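You operate a simulated robot arm through the tools that you are given. There is no shell and no other tool. Be economical: measure what you need, move in short steps, check, and stop when the job is done.

Carry out the task below with a simulated robot arm. There is one attempt and no reset: what you move stays moved.

Task
Press the reset button of the press three times.

The check looks at the end state, three seconds after you hand in, the way a careful person would. Anything else that was tipped, shoved, dropped, spilled or broken makes it a failure.

Robot
A 7-joint arm with a two-finger parallel gripper, fixed in place. Base frame: the origin is at the foot of the arm, x ahead of it, y to its left, z up. Units: m, degrees, N and s.
Its first joint turns from -66.0 to 66.0 degrees. Payload 2.5 kg.
The TCP is the grasp point between the finger pads, 0.023 m short of the fingertips. In the tool frame z runs along the fingers and y along their closing line. Largest opening 0.094 m; finger width 0.038, thickness 0.01; the body of the gripper, 0.054 by 0.096 m, starts 0.039 m behind the TCP.
Orientation is that of the tool frame in the base frame, as a unit quaternion [w, x, y, z]. With the fingers straight down and closing along the base's y, the tool's x points along the base's -x, its y along +y and its z along -z.

Tools
- The arm moves only by the tool nudge_tool. Its argument "commands" is text: rows parted by semicolons, each of 7 numbers parted by spaces: the shift along the base's x, y, z in units of 200 mm (1.0 is 200 mm), then the turn, a rotation vector about the base's x, y, z in units of 120 degrees (1.0 is 120 degrees), then the opening, from 0 (shut) to 1 (fully open). In form: dx dy dz rx ry rz hand; .... A call has 1 to 20 rows; each row is the pose to reach, as a shift and turn from the pose commanded when the call began. A call with a number of a shift or a turn outside -1 to 1 is refused whole. A row lasts 0.2 s, in which the tool goes at most 0.05 m and 8.6 degrees; a call with a longer step from one row to the next is refused whole, and so is a gripper value outside its range. Where a pose cannot be reached the arm comes as near as it can. A force on the tool above 40 N (or 10 N above the force at the start of the call, whichever is more), or a blocked arm, ends the call early, and 0.2 s more pass. The fingers move at their own pace (about 0.108 m/s each) and stop on an object; they squeeze with about 42 N. The grip force told is the motor's: it shows also when the fingers shut on nothing. Time passes only in rows, and 0.2 s behind the last, so rows that repeat a pose let the fingers close. It gives the time, the measured TCP pose, the force on the tool (base axes), the opening and the grip force at its end, in the units of the frame above (readings bear some noise), and new pictures: "views" is both (left out), scene, wrist or none.
- Cameras (640 x 400 px; columns grow to the right, rows downward): "scene" is fixed at [0.1387, -0.4198, 0.5558]; the picture's right is [0.65, -0.76, 0.00], its down [-0.35, -0.30, -0.89] and it looks along [0.67, 0.58, -0.46] (base axes); focal length 326 px, centre (320, 200). "wrist" rides on the gripper at [-0.039, 0, -0.044] in the tool frame; the picture's right is [0.00, -1.00, 0.00], its down [0.97, 0.00, -0.24] and it looks along [0.24, 0.00, 0.97] (tool axes); focal length 218 px, centre (320, 200).
- pixel_to_xyz(camera, pixels): there is no depth. For up to 12 entries [column, row, z] of the newest picture of that camera ("zoom" is the newest enlarged one), the place [x, y] in the base frame at which the ray of that pixel passes the height z, good to about 0.002 m. It takes no simulated time.
- zoom(camera, box): a new picture of the part [left, top, right, bottom] of that camera's present view, enlarged. It takes no simulated time.
- job_done(): hands the job in; it is judged then, once.

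Work in short steps. Measure before you move; look again where a grasp or a placing could have gone wrong, and mend it. You have 60 turns and 150 pictures in all, those below and enlarged ones among them. Open the gripper and draw the arm clear of the work before you hand the job in, unless the task says otherwise; then end with one line.

The tools are called after ">>>" as name(argument=value, ...) on one line, values as JSON. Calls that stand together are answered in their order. nudge_tool: Moves the arm, as the interface text tells. Its arguments: {"type":"object","properties":{"commands":{"type":"string"},"views":{"type":"string","enum":["both","scene","wrist","none"]}},"required":["commands"]} The other tools are called the same way: pixel_to_xyz (camera, pixels) gives the place at which the rays of pixels pass given heights; zoom (camera, box) takes an enlarged picture of a part of a camera's view; job_done () hands the job in.

At the start:

```text
t: 0.0
position: [0.3513, -0.164, 0.3788]
orientation: [0.0, 0.0, 1.0, 0.0]
ft_force: [-0.3, 0.3, 0.3]
opening: 0.094
gripper_force: 0.0
```

scene: 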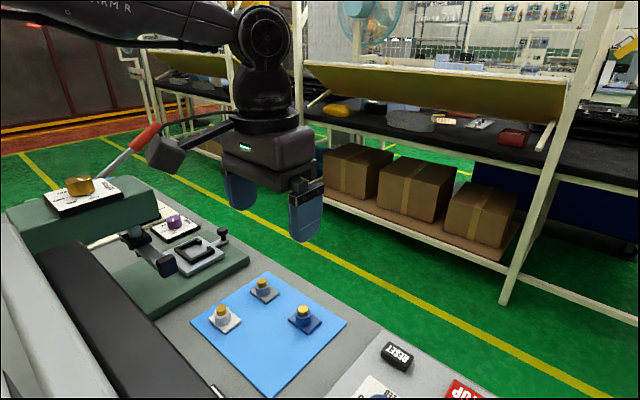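
wrist: 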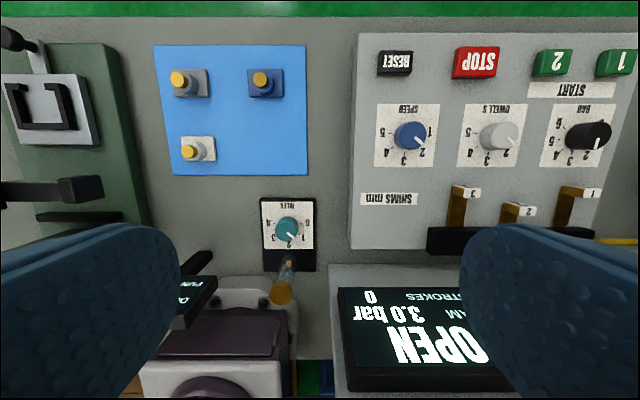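

The wrist view shows the black RESET button at about (395,63), and the scene view shows it at (397,356). I'll enlarge both and measure its position.

>>> zoom(camera="wrist", box=[340, 20, 500, 120])

>>> zoom(camera="scene", box=[340, 310, 484, 400])

>>> pixel_to_xyz(camera="wrist", pixels=[[395, 62, 0.07], [395, 62, 0.09], [395, 62, 0.11], [377, 62, 0.09], [413, 62, 0.09], [395, 50, 0.09], [395, 75, 0.09], [475, 62, 0.09]])

>>> pixel_to_xyz(camera="scene", pixels=[[397, 353, 0.07], [397, 353, 0.09], [397, 353, 0.11]])

```text
4.00 times, centred on (420, 70) of wrist
```

zoom: 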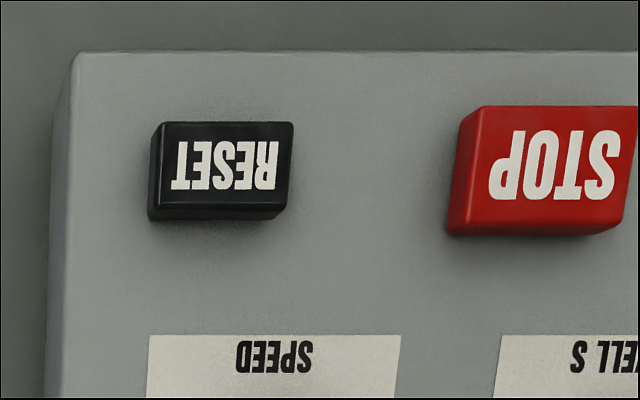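

```text
4.44 times, centred on (412, 355) of scene
```

zoom: 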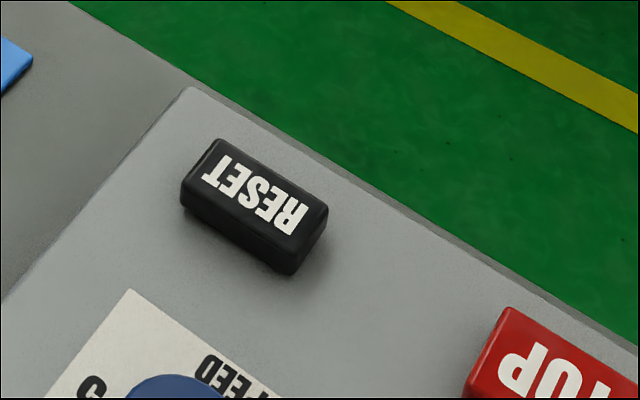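

```text
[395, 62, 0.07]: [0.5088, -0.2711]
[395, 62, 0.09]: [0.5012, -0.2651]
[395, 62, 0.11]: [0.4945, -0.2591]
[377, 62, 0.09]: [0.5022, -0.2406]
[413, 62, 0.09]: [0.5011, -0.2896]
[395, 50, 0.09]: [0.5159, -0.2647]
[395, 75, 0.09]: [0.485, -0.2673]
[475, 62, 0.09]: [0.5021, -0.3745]
```

```text
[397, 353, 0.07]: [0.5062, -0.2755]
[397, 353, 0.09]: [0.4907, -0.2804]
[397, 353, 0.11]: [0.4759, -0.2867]
```

Both rays meet near (0.51, -0.274), with the button top at about z 0.065–0.07. I'll close the fingers, move above the button at height, come partway down and measure again.

>>> nudge_tool(commands="0.16 -0.11 0 0 0 0 0; 0.32 -0.22 0 0 0 0 0; 0.48 -0.33 0 0 0 0 0; 0.64 -0.44 0 0 0 0 0; 0.79 -0.55 0 0 0 0 0; 0.79 -0.55 -0.2 0 0 0 0; 0.79 -0.55 -0.4 0 0 0 0; 0.79 -0.55 -0.6 0 0 0 0; 0.79 -0.55 -0.8 0 0 0 0; 0.79 -0.55 -0.8 0 0 0 0")

```text
t: 2.2
position: [0.5256, -0.2806, 0.2219]
orientation: [0.0, 0.0, 1.0, 0.0]
ft_force: [0.1, 0.0, -0.3]
opening: 0.0
gripper_force: 41.5
out of reach, approached as far as the arm can: row 5, 6, 7, 8, 9, 10
```

scene: 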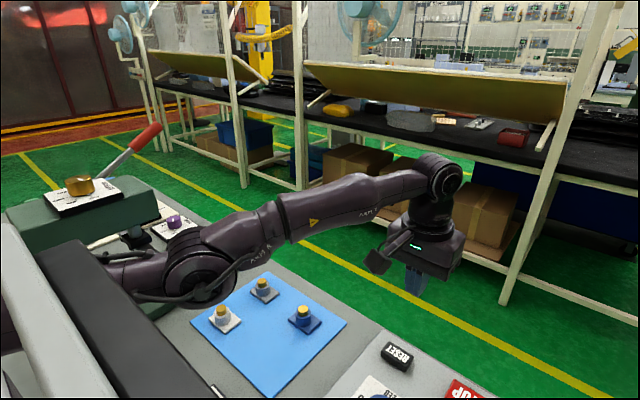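
wrist: 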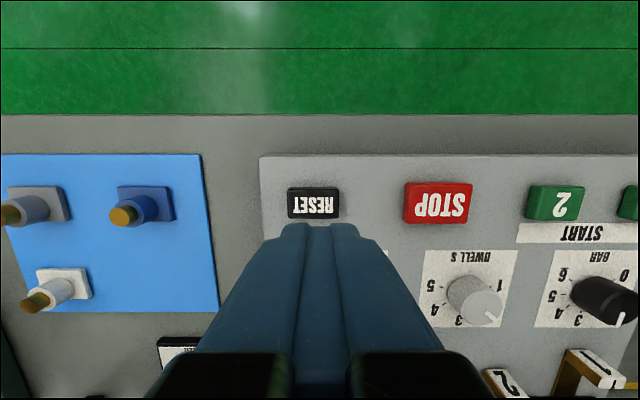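

The arm overshot slightly to (0.526, -0.281) and reports the reach limit. I'll measure the button again in this closer wrist view, where its top is at (314,204).

>>> zoom(camera="wrist", box=[240, 150, 400, 250])

>>> pixel_to_xyz(camera="wrist", pixels=[[314, 202, 0.06], [314, 202, 0.07], [314, 202, 0.08], [314, 202, 0.1], [288, 202, 0.07], [340, 202, 0.07], [314, 188, 0.07], [314, 220, 0.07], [314, 155, 0.06], [314, 115, 0.06]])

>>> pixel_to_xyz(camera="scene", pixels=[[397.4, 355, 0.05], [397.4, 355, 0.06], [397.4, 355, 0.07], [397.4, 355, 0.08], [397.4, 355, 0.1]])

```text
4.00 times, centred on (320, 200) of wrist
```

zoom: 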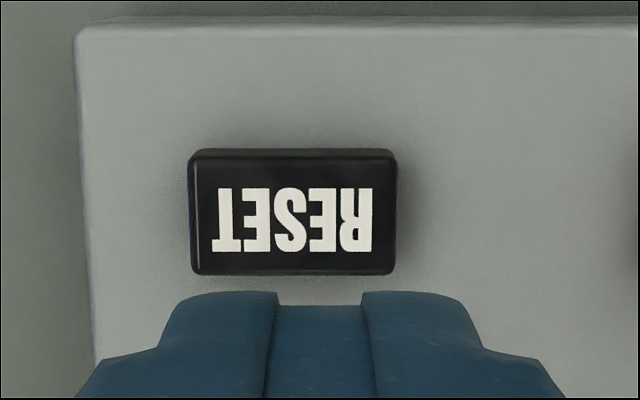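

```text
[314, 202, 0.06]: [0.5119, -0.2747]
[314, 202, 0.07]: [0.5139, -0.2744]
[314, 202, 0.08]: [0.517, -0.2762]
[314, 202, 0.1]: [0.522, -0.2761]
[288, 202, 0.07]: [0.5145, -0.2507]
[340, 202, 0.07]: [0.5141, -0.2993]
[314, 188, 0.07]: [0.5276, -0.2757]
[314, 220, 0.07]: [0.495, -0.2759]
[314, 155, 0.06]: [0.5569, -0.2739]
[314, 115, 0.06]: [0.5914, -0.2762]
```

```text
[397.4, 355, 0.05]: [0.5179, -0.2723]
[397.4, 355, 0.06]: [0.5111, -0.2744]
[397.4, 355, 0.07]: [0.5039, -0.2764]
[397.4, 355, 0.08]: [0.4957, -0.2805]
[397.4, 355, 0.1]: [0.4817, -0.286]
```

The button top centre is at about (0.511, -0.2745, 0.060), so contact should come at TCP z of about 0.083. I'll correct the lateral offset and come down part of the way to see how the arm tracks.

>>> nudge_tool(commands="-0.075 0.03 -0.1 0 0 0 0; -0.075 0.03 -0.3 0 0 0 0; -0.075 0.03 -0.3 0 0 0 0")

```text
t: 3.0
position: [0.5287, -0.2855, 0.1627]
orientation: [0.0, -0.001, 1.0, 0.0]
ft_force: [0.3, 0.2, -0.9]
opening: 0.0
gripper_force: 42.1
out of reach, approached as far as the arm can: row 1, 2, 3
```

scene: 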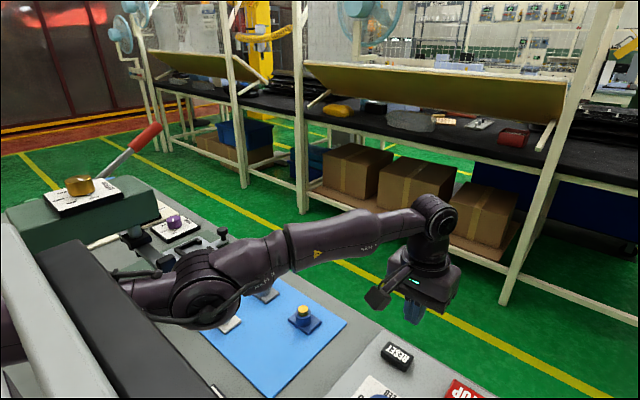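
wrist: 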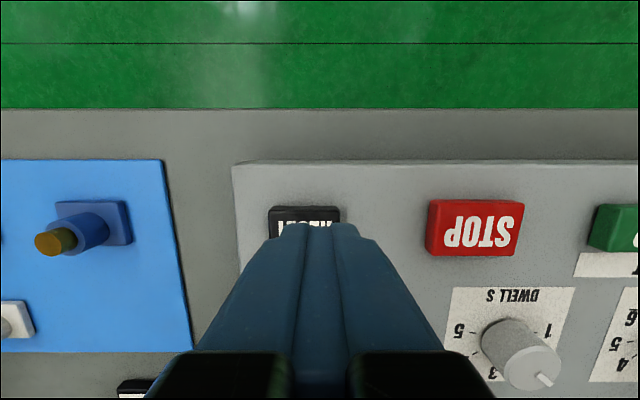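

The measured pose stays about 0.02 m outside the commanded one, sitting on the reach limit. I'll draw back toward the base at this height to see how commands map to motion once inside reach.

>>> nudge_tool(commands="-0.15 0.08 0 0 0 0 0; -0.3 0.15 0 0 0 0 0; -0.3 0.15 0 0 0 0 0", views="none")

```text
t: 3.8
position: [0.5279, -0.2873, 0.1633]
orientation: [0.0, 0.001, 1.0, 0.0]
ft_force: [0.2, 0.0, 0.1]
opening: 0.0
gripper_force: 41.9
out of reach, approached as far as the arm can: row 1, 2, 3
```

The tool did not move inward at all, so the commanded pose may be further out than I assumed. I'll test a short pull in x alone.

>>> nudge_tool(commands="-0.2 0 0 0 0 0 0; -0.4 0 0 0 0 0 0; -0.4 0 0 0 0 0 0", views="none")

```text
t: 4.6
position: [0.5067, -0.3233, 0.1647]
orientation: [0.0, 0.0, 1.0, -0.001]
ft_force: [0.4, 0.4, -0.9]
opening: 0.0
gripper_force: 41.9
out of reach, approached as far as the arm can: row 1, 2, 3
```

The base angle follows my commands exactly, but the radius stays at 0.60, so the solver seems caught in a bad elbow posture. I'll raise the tool toward its starting height and look.

>>> nudge_tool(commands="0 0 0.2 0 0 0 0; 0 0 0.4 0 0 0 0; 0 0 0.4 0 0 0 0", views="scene")

```text
t: 5.4
position: [0.5007, -0.3191, 0.2432]
orientation: [0.0, 0.001, 1.0, 0.0]
ft_force: [-0.8, -0.4, -0.6]
opening: 0.0002
gripper_force: 41.9
out of reach, approached as far as the arm can: row 2, 3
```

scene: 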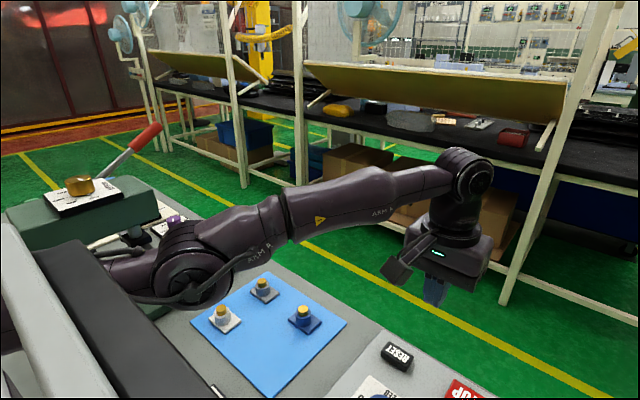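

At this height the angle is steady, and the first row was not flagged as out of reach. I'll pull 0.1 m straight toward the base axis, along the -32.5° ray, and see whether the radius follows.

>>> nudge_tool(commands="-0.14 0.09 0 0 0 0 0; -0.28 0.18 0 0 0 0 0; -0.42 0.27 0 0 0 0 0; -0.42 0.27 0 0 0 0 0", views="scene")

```text
t: 6.4
position: [0.499, -0.316, 0.2545]
orientation: [0.0, 0.0, 1.0, 0.0]
ft_force: [0.4, -0.3, 0.8]
opening: 0.0002
gripper_force: 42.2
out of reach, approached as far as the arm can: row 1, 2, 3, 4
```

scene: 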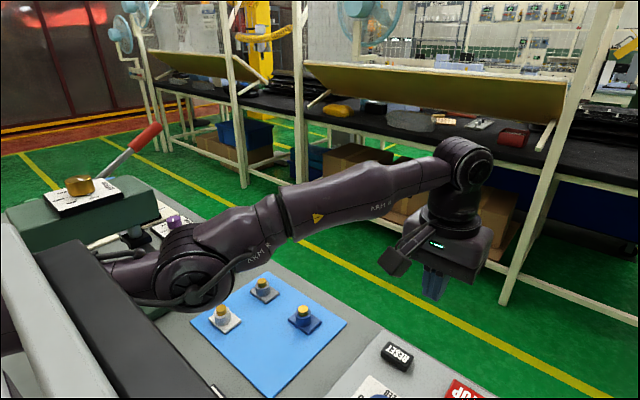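

The radius is pinned with the elbow slightly below the straight shoulder–wrist line, which means a singular posture on the wrong side. I'll push outward over clear floor to straighten it, then move down and inward so the elbow bends the usual way.

>>> nudge_tool(commands="0.21 -0.134 0 0 0 0 0; 0.42 -0.268 0 0 0 0 0; 0.42 -0.268 0 0 0 0 0; 0.42 -0.268 -0.2 0 0 0 0; 0.42 -0.268 -0.4 0 0 0 0; 0.21 -0.134 -0.4 0 0 0 0; 0 0 -0.4 0 0 0 0; -0.21 0.134 -0.4 0 0 0 0; -0.21 0.134 -0.4 0 0 0 0", views="scene")

```text
t: 8.4
position: [0.4568, -0.2905, 0.174]
orientation: [0.001, 0.001, 1.0, -0.001]
ft_force: [-0.7, 0.4, -0.3]
opening: 0.0
gripper_force: 42.3
out of reach, approached as far as the arm can: row 1, 2, 3, 4, 5, 6
```

scene: 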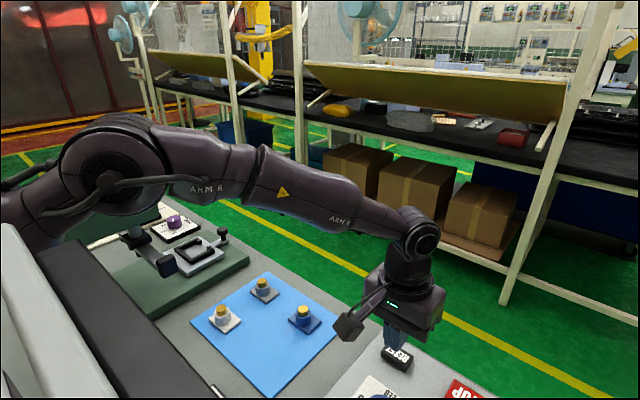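

That freed the arm: it now sits elbow-up and tracks commands at (0.457, -0.2905, 0.174). I'll shift to above the button at (0.511, -0.2745) and come down to z of about 0.12.

>>> nudge_tool(commands="0.1 0.03 -0.1 0 0 0 0; 0.2 0.06 -0.2 0 0 0 0; 0.27 0.08 -0.27 0 0 0 0; 0.27 0.08 -0.27 0 0 0 0")

```text
t: 9.4
position: [0.5097, -0.2748, 0.121]
orientation: [0.0, -0.001, 1.0, 0.0]
ft_force: [-0.6, 0.0, -0.1]
opening: 0.0003
gripper_force: 42.1
```

scene: 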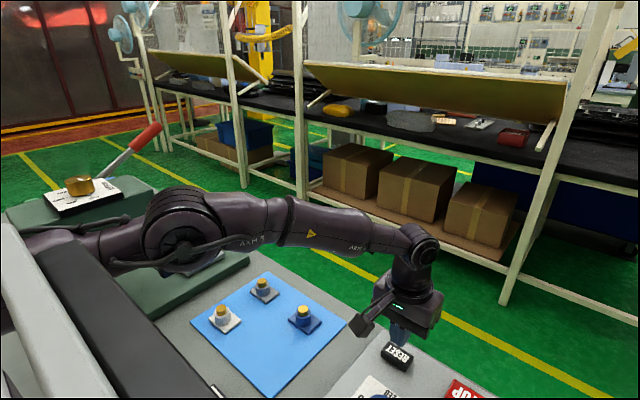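
wrist: 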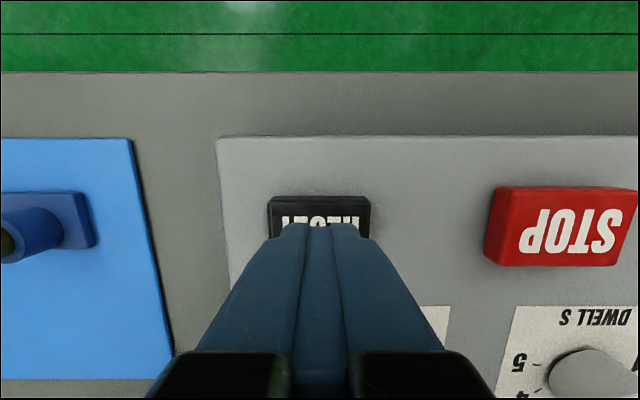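

I'm at (0.510, -0.275, 0.121), close to the button. I'll check the fingertip against the button in an enlarged scene picture.

>>> zoom(camera="scene", box=[340, 310, 484, 400])

>>> zoom(camera="wrist", box=[240, 170, 400, 270])

>>> pixel_to_xyz(camera="wrist", pixels=[[319, 202, 0.06], [319, 200, 0.06], [270, 210, 0.06], [370, 210, 0.06], [319, 224, 0.098]])

```text
4.44 times, centred on (412, 355) of scene
```

zoom: 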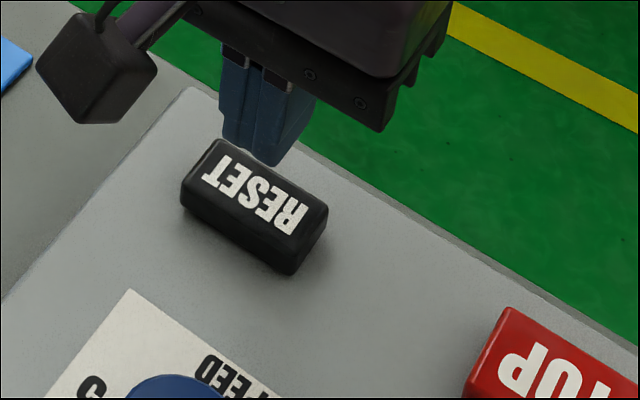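

```text
4.00 times, centred on (320, 220) of wrist
```

zoom: 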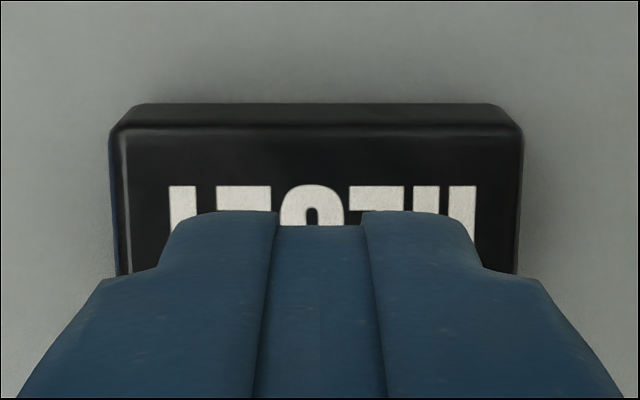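

```text
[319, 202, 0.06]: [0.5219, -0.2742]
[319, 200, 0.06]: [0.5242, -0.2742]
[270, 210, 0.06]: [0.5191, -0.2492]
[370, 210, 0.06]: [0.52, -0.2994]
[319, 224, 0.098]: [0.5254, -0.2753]
```

Centring looks right: the button spans y -0.249 to -0.299 and the far edge of its top is at x ≈ 0.525. I'll descend slowly with the force watched, to find the contact and the travel.

>>> nudge_tool(commands="0 0 -0.1 0 0 0 0; 0 0 -0.15 0 0 0 0; 0 0 -0.17 0 0 0 0; 0 0 -0.18 0 0 0 0; 0 0 -0.19 0 0 0 0; 0 0 -0.19 0 0 0 0")

```text
t: 10.8
position: [0.511, -0.2761, 0.0826]
orientation: [0.0, 0.001, 1.0, -0.001]
ft_force: [-3.0, -1.4, 5.7]
opening: 0.0002
gripper_force: 41.8
```

scene: 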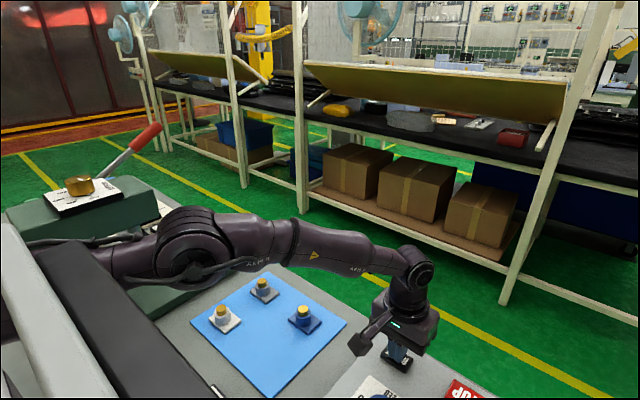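
wrist: 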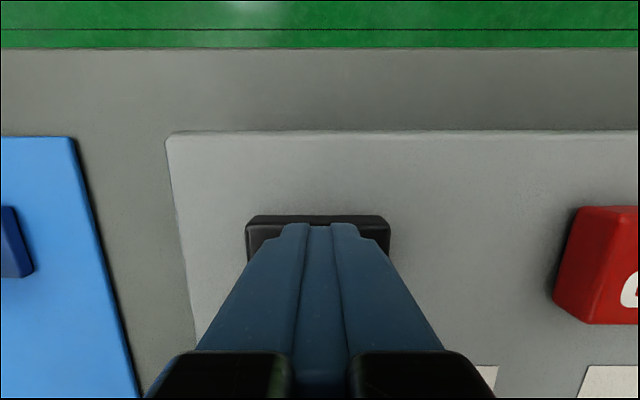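

Contact is made: 5.7 N upward at TCP z 0.0826. I'll press on a few millimetres slowly and read the force.

>>> nudge_tool(commands="0 0 -0.01 0 0 0 0; 0 0 -0.02 0 0 0 0; 0 0 -0.02 0 0 0 0", views="none")

```text
t: 11.6
position: [0.5111, -0.2768, 0.0802]
orientation: [0.0, 0.0, 1.0, -0.002]
ft_force: [-14.8, 3.8, 28.6]
opening: 0.0002
gripper_force: 42.1
```

The force jumped to 28.6 N over 2.4 mm, so the button seems to be at or near its stop. I'll push 0.6 mm more to confirm, holding steady so this stays one press.

>>> nudge_tool(commands="0 0 -0.003 0 0 0 0; 0 0 -0.003 0 0 0 0", views="wrist")

>>> zoom(camera="scene", box=[340, 310, 484, 400])

```text
t: 12.2
position: [0.512, -0.2758, 0.0795]
orientation: [0.002, 0.0, 1.0, 0.0]
ft_force: [-14.2, 1.2, 31.0]
opening: 0.0
gripper_force: 42.0
```

wrist: 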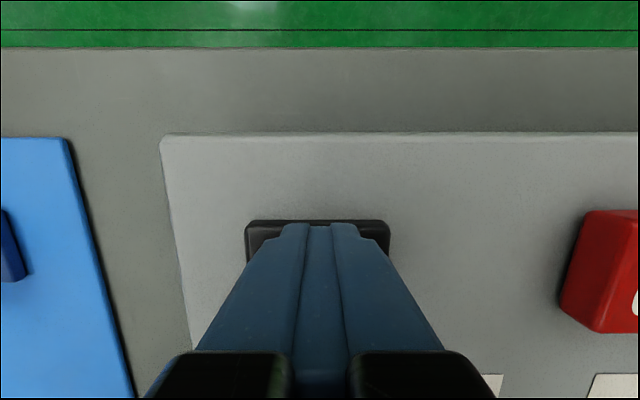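

```text
4.44 times, centred on (412, 355) of scene
```

zoom: 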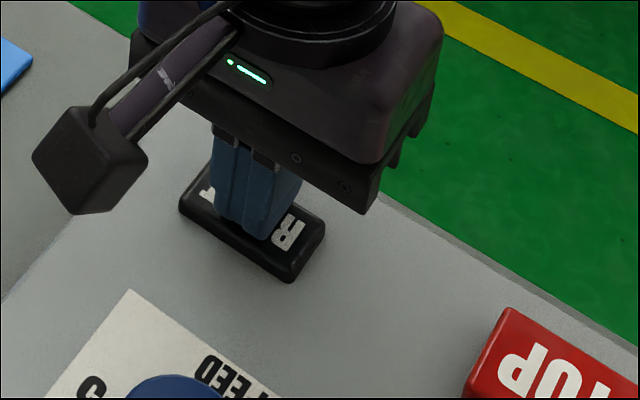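

The button is visibly pushed down and the force is steady at 31 N, so that is press one. I'll lift off and draw inward and up to read the display for any reaction.

>>> nudge_tool(commands="0 0 0.05 0 0 0 0; 0 0 0.2 0 0 0 0; -0.15 0.05 0.35 0 0 0 0; -0.35 0.1 0.45 0 0 0 0; -0.55 0.15 0.55 0 0 0 0; -0.7 0.2 0.7 0 0 0 0; -0.7 0.2 0.7 0 0 0 0")

```text
t: 13.8
position: [0.37, -0.2343, 0.2167]
orientation: [0.001, -0.001, 1.0, 0.0]
ft_force: [-0.6, -0.4, 0.8]
opening: 0.0
gripper_force: 41.9
```

scene: 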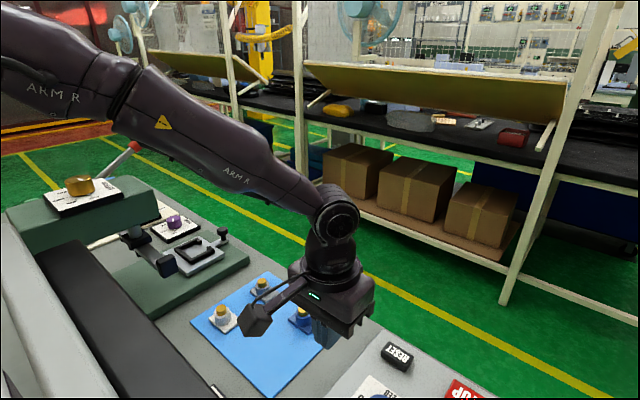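
wrist: 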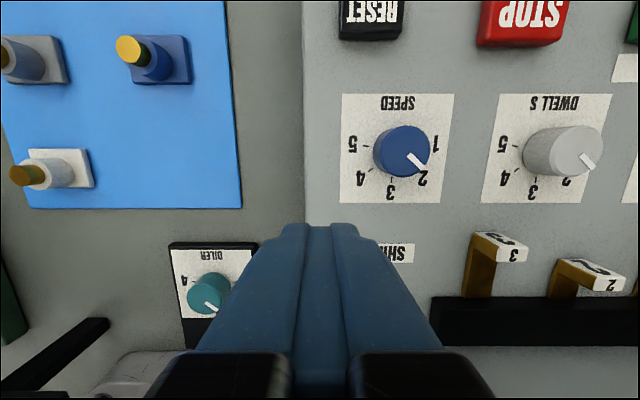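

The button has sprung back. The display is below this view, so I'll rise and draw in a little more to read it.

>>> nudge_tool(commands="-0.05 0 0.2 0 0 0 0; -0.1 0 0.4 0 0 0 0; -0.2 0 0.6 0 0 0 0; -0.25 0 0.8 0 0 0 0; -0.25 0 0.8 0 0 0 0", views="wrist")

```text
t: 15.0
position: [0.3205, -0.2363, 0.378]
orientation: [-0.001, 0.0, 1.0, 0.0]
ft_force: [-0.3, -0.4, -0.4]
opening: 0.0003
gripper_force: 42.4
```

wrist: 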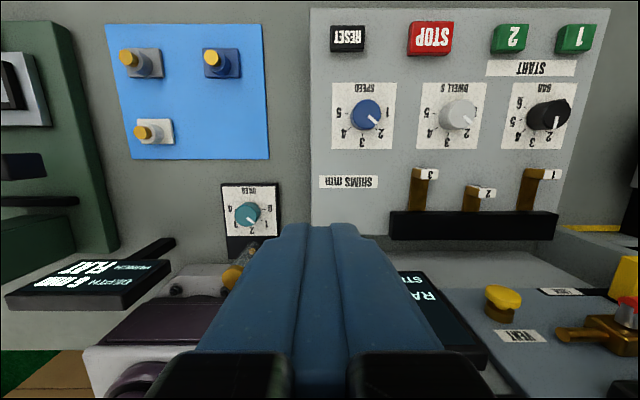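

The main display is hidden behind the closed fingers. I'll move 0.07 m in +y to uncover it.

>>> nudge_tool(commands="0 0.2 0 0 0 0 0; -0.1 0.4 0 0 0 0 0; -0.1 0.4 0 0 0 0 0", views="wrist")

>>> zoom(camera="wrist", box=[340, 200, 580, 350])

```text
t: 15.8
position: [0.301, -0.1555, 0.3784]
orientation: [0.0, 0.0, 1.0, 0.001]
ft_force: [0.4, -0.4, 0.9]
opening: 0.0002
gripper_force: 42.2
```

wrist: 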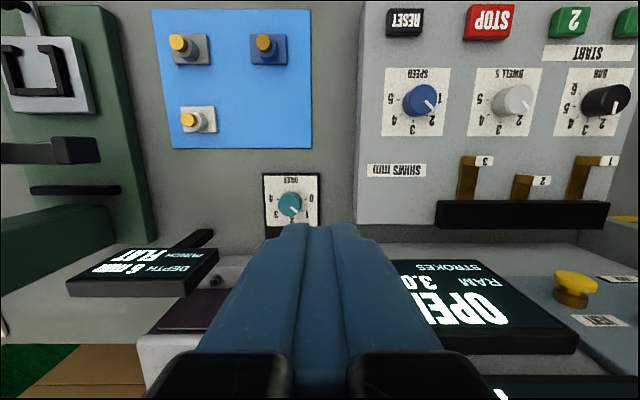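

```text
2.67 times, centred on (460, 275) of wrist
```

zoom: 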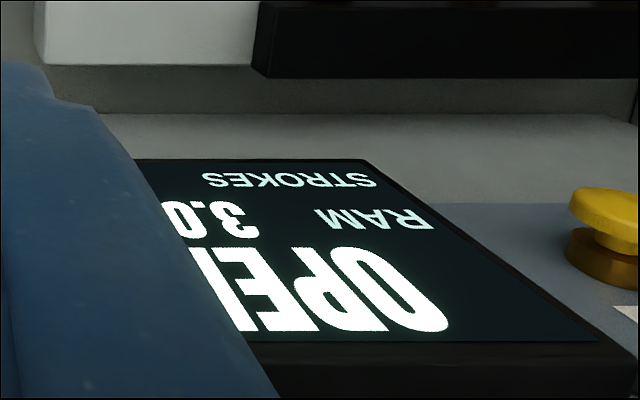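

This display shows OPEN / RAM 3.0 / STROKES with no reset count. Another display starts at (560,390), so I'll back up 0.04 m to see whether it reports button presses.

>>> nudge_tool(commands="-0.2 0 0.1 0 0 0 0; -0.2 0 0.1 0 0 0 0", views="wrist")

>>> zoom(camera="wrist", box=[400, 250, 640, 400])

```text
t: 16.4
position: [0.2613, -0.1547, 0.3975]
orientation: [0.001, 0.0, 1.0, 0.001]
ft_force: [-0.8, 0.0, 0.3]
opening: 0.0
gripper_force: 42.2
```

wrist: 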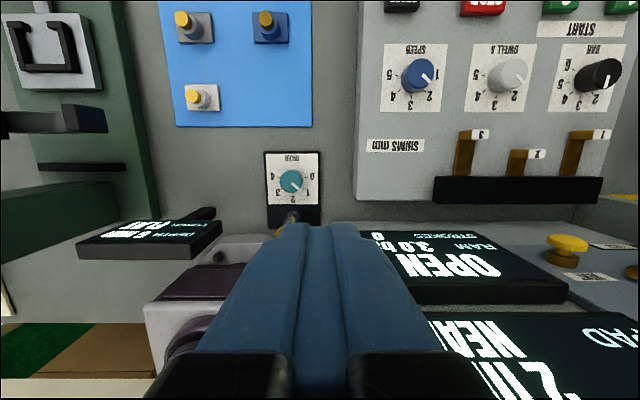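

```text
2.67 times, centred on (520, 325) of wrist
```

zoom: 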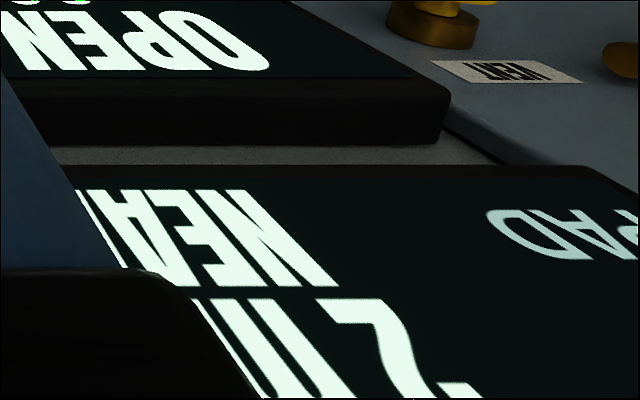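

Neither display counts resets, so I'll rely on force and travel: the first press bottomed at 31 N and the button rose again. I'll go back toward the button on a path well inside reach.

>>> nudge_tool(commands="0.12 -0.1 -0.15 0 0 0 0; 0.24 -0.2 -0.3 0 0 0 0; 0.36 -0.3 -0.45 0 0 0 0; 0.48 -0.4 -0.6 0 0 0 0; 0.6 -0.5 -0.75 0 0 0 0; 0.7 -0.6 -0.9 0 0 0 0; 0.8 -0.6 -1.0 0 0 0 0; 0.8 -0.6 -1.0 0 0 0 0", views="none")

```text
t: 18.2
position: [0.4206, -0.2742, 0.1973]
orientation: [0.001, 0.0, 1.0, 0.0]
ft_force: [0.1, -0.4, 0.2]
opening: 0.0
gripper_force: 42.4
```

The arm is tracking well at (0.4206, -0.2742, 0.197). Next I'll descend and shift to above the button, at (0.511, -0.275, 0.107).

>>> nudge_tool(commands="0.05 0 -0.2 0 0 0 0; 0.2 0 -0.3 0 0 0 0; 0.35 0 -0.38 0 0 0 0; 0.452 -0.003 -0.45 0 0 0 0; 0.452 -0.003 -0.45 0 0 0 0")

```text
t: 19.4
position: [0.5116, -0.2761, 0.1072]
orientation: [0.0, 0.001, 1.0, 0.0]
ft_force: [0.5, -0.6, 0.3]
opening: 0.0
gripper_force: 41.9
```

scene: 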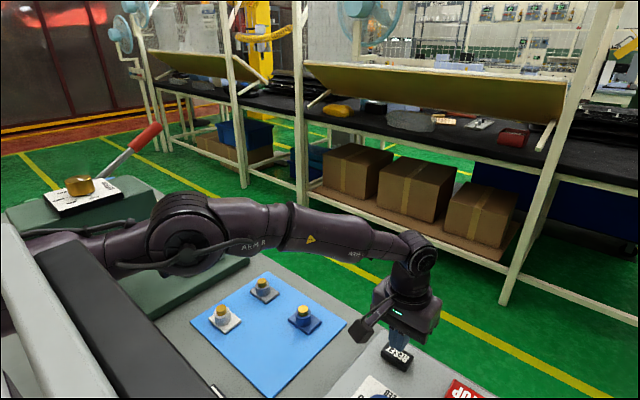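
wrist: 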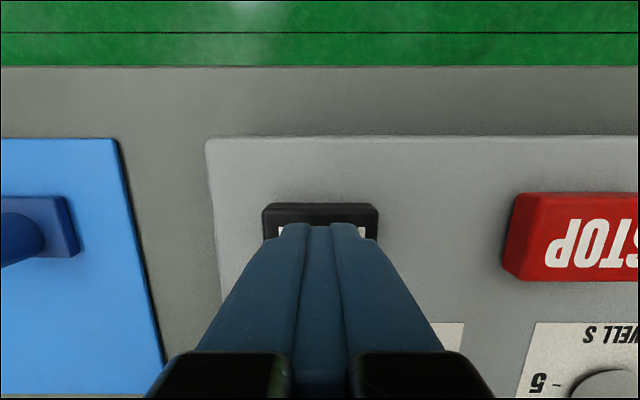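

I'm centred over the button at z 0.107. For press two I'll go down to the same depth, a commanded z of about 0.0785.

>>> nudge_tool(commands="0 0 -0.07 0 0 0 0; 0 0 -0.1 0 0 0 0; 0 0 -0.12 0 0 0 0; 0 0 -0.13 0 0 0 0; 0 0 -0.138 0 0 0 0; 0 0 -0.142 0 0 0 0; 0 0 -0.142 0 0 0 0", views="none")

>>> zoom(camera="scene", box=[340, 310, 484, 400])

```text
t: 21.0
position: [0.5122, -0.275, 0.08]
orientation: [0.001, 0.0, 1.0, 0.0]
ft_force: [-9.3, 7.4, 23.2]
opening: 0.0
gripper_force: 42.2
```

```text
4.44 times, centred on (412, 355) of scene
```

zoom: 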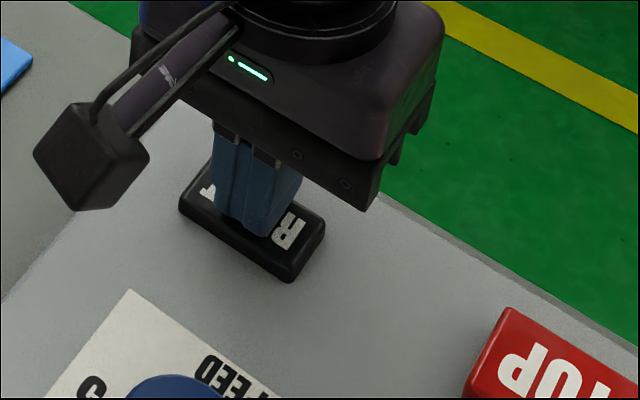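

Press two reads 23 N with the button down as before. I'll push 0.6 mm more to match press one, then release.

>>> nudge_tool(commands="0 0 -0.003 0 0 0 0; 0 0 -0.003 0 0 0 0", views="none")

```text
t: 21.6
position: [0.5124, -0.2768, 0.0809]
orientation: [0.001, 0.0, 1.0, -0.002]
ft_force: [-10.7, 7.4, 26.6]
opening: 0.0
gripper_force: 41.5
```

Press two is firmly at its stop at 26.6 N. I'll lift about 0.03 m and check that the button springs back.

>>> nudge_tool(commands="0 0 0.04 0 0 0 0; 0 0 0.145 0 0 0 0; 0 0 0.145 0 0 0 0; 0 0 0.145 0 0 0 0", views="none")

>>> zoom(camera="scene", box=[340, 310, 484, 400])

```text
t: 22.6
position: [0.5106, -0.276, 0.1073]
orientation: [0.0, 0.0, 1.0, 0.0]
ft_force: [0.0, 0.3, 0.2]
opening: 0.0
gripper_force: 41.8
```

```text
4.44 times, centred on (412, 355) of scene
```

zoom: 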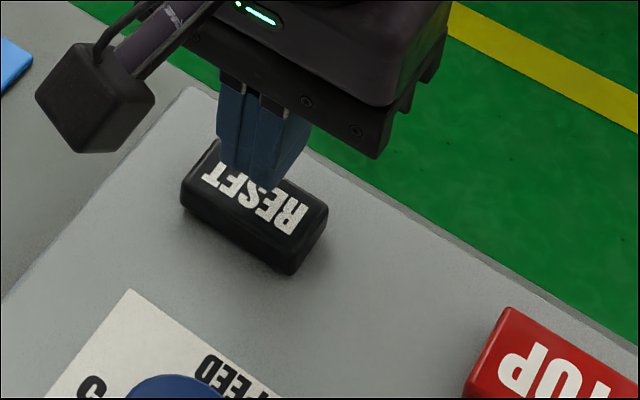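

The button is back up with its lower corner at (290,275), the unpressed look. I'll make press three the same way.

>>> nudge_tool(commands="0 0 -0.07 0 0 0 0; 0 0 -0.1 0 0 0 0; 0 0 -0.12 0 0 0 0; 0 0 -0.13 0 0 0 0; 0 0 -0.14 0 0 0 0; 0 0 -0.146 0 0 0 0; 0 0 -0.146 0 0 0 0", views="none")

>>> zoom(camera="scene", box=[340, 310, 484, 400])

```text
t: 24.2
position: [0.5123, -0.276, 0.0802]
orientation: [0.002, -0.001, 1.0, -0.001]
ft_force: [-11.2, 5.8, 27.2]
opening: 0.0
gripper_force: 41.8
```

```text
4.44 times, centred on (412, 355) of scene
```

zoom: 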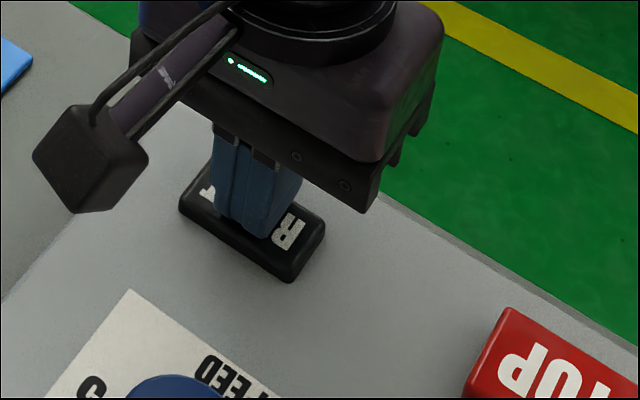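

Press three is bottomed at 27 N. I'll lift off, draw clear inward and up, and open the gripper once well above the panel.

>>> nudge_tool(commands="0 0 0.05 0 0 0 0; 0 0 0.2 0 0 0 0; -0.1 0.05 0.35 0 0 0 0; -0.25 0.1 0.5 0 0 0 0; -0.4 0.15 0.65 0 0 0 0; -0.55 0.2 0.8 0 0 0 0; -0.7 0.25 0.95 0 0 0 0.3; -0.75 0.3 1.0 0 0 0 1; -0.75 0.3 1.0 0 0 0 1; -0.75 0.3 1.0 0 0 0 1; -0.75 0.3 1.0 0 0 0 1")

```text
t: 26.6
position: [0.361, -0.2161, 0.2789]
orientation: [0.001, 0.0, 1.0, 0.0]
ft_force: [0.4, 0.0, -0.2]
opening: 0.0941
gripper_force: 0.0
```

scene: 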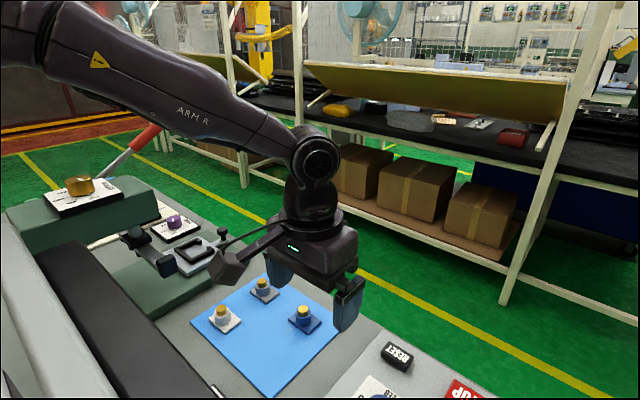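
wrist: 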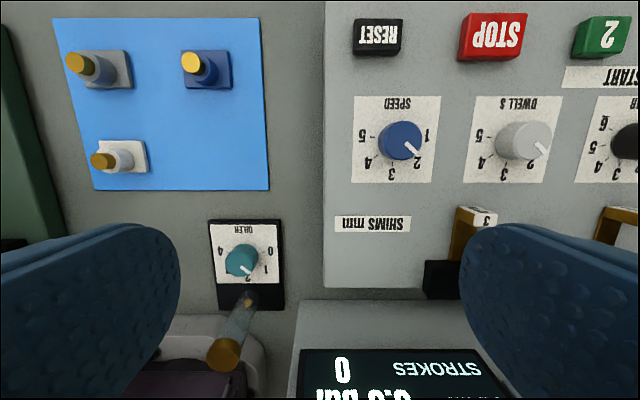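

The button is up again, nothing else has moved, and the arm is clear with the gripper open, so I'm handing in.

>>> job_done()

```text
The job is handed in.
```

I pressed the RESET button three times, each to its stop (about 27–31 N), and it was up again after each one; neither display I looked at shows a reset count, so I'm going by force and travel.
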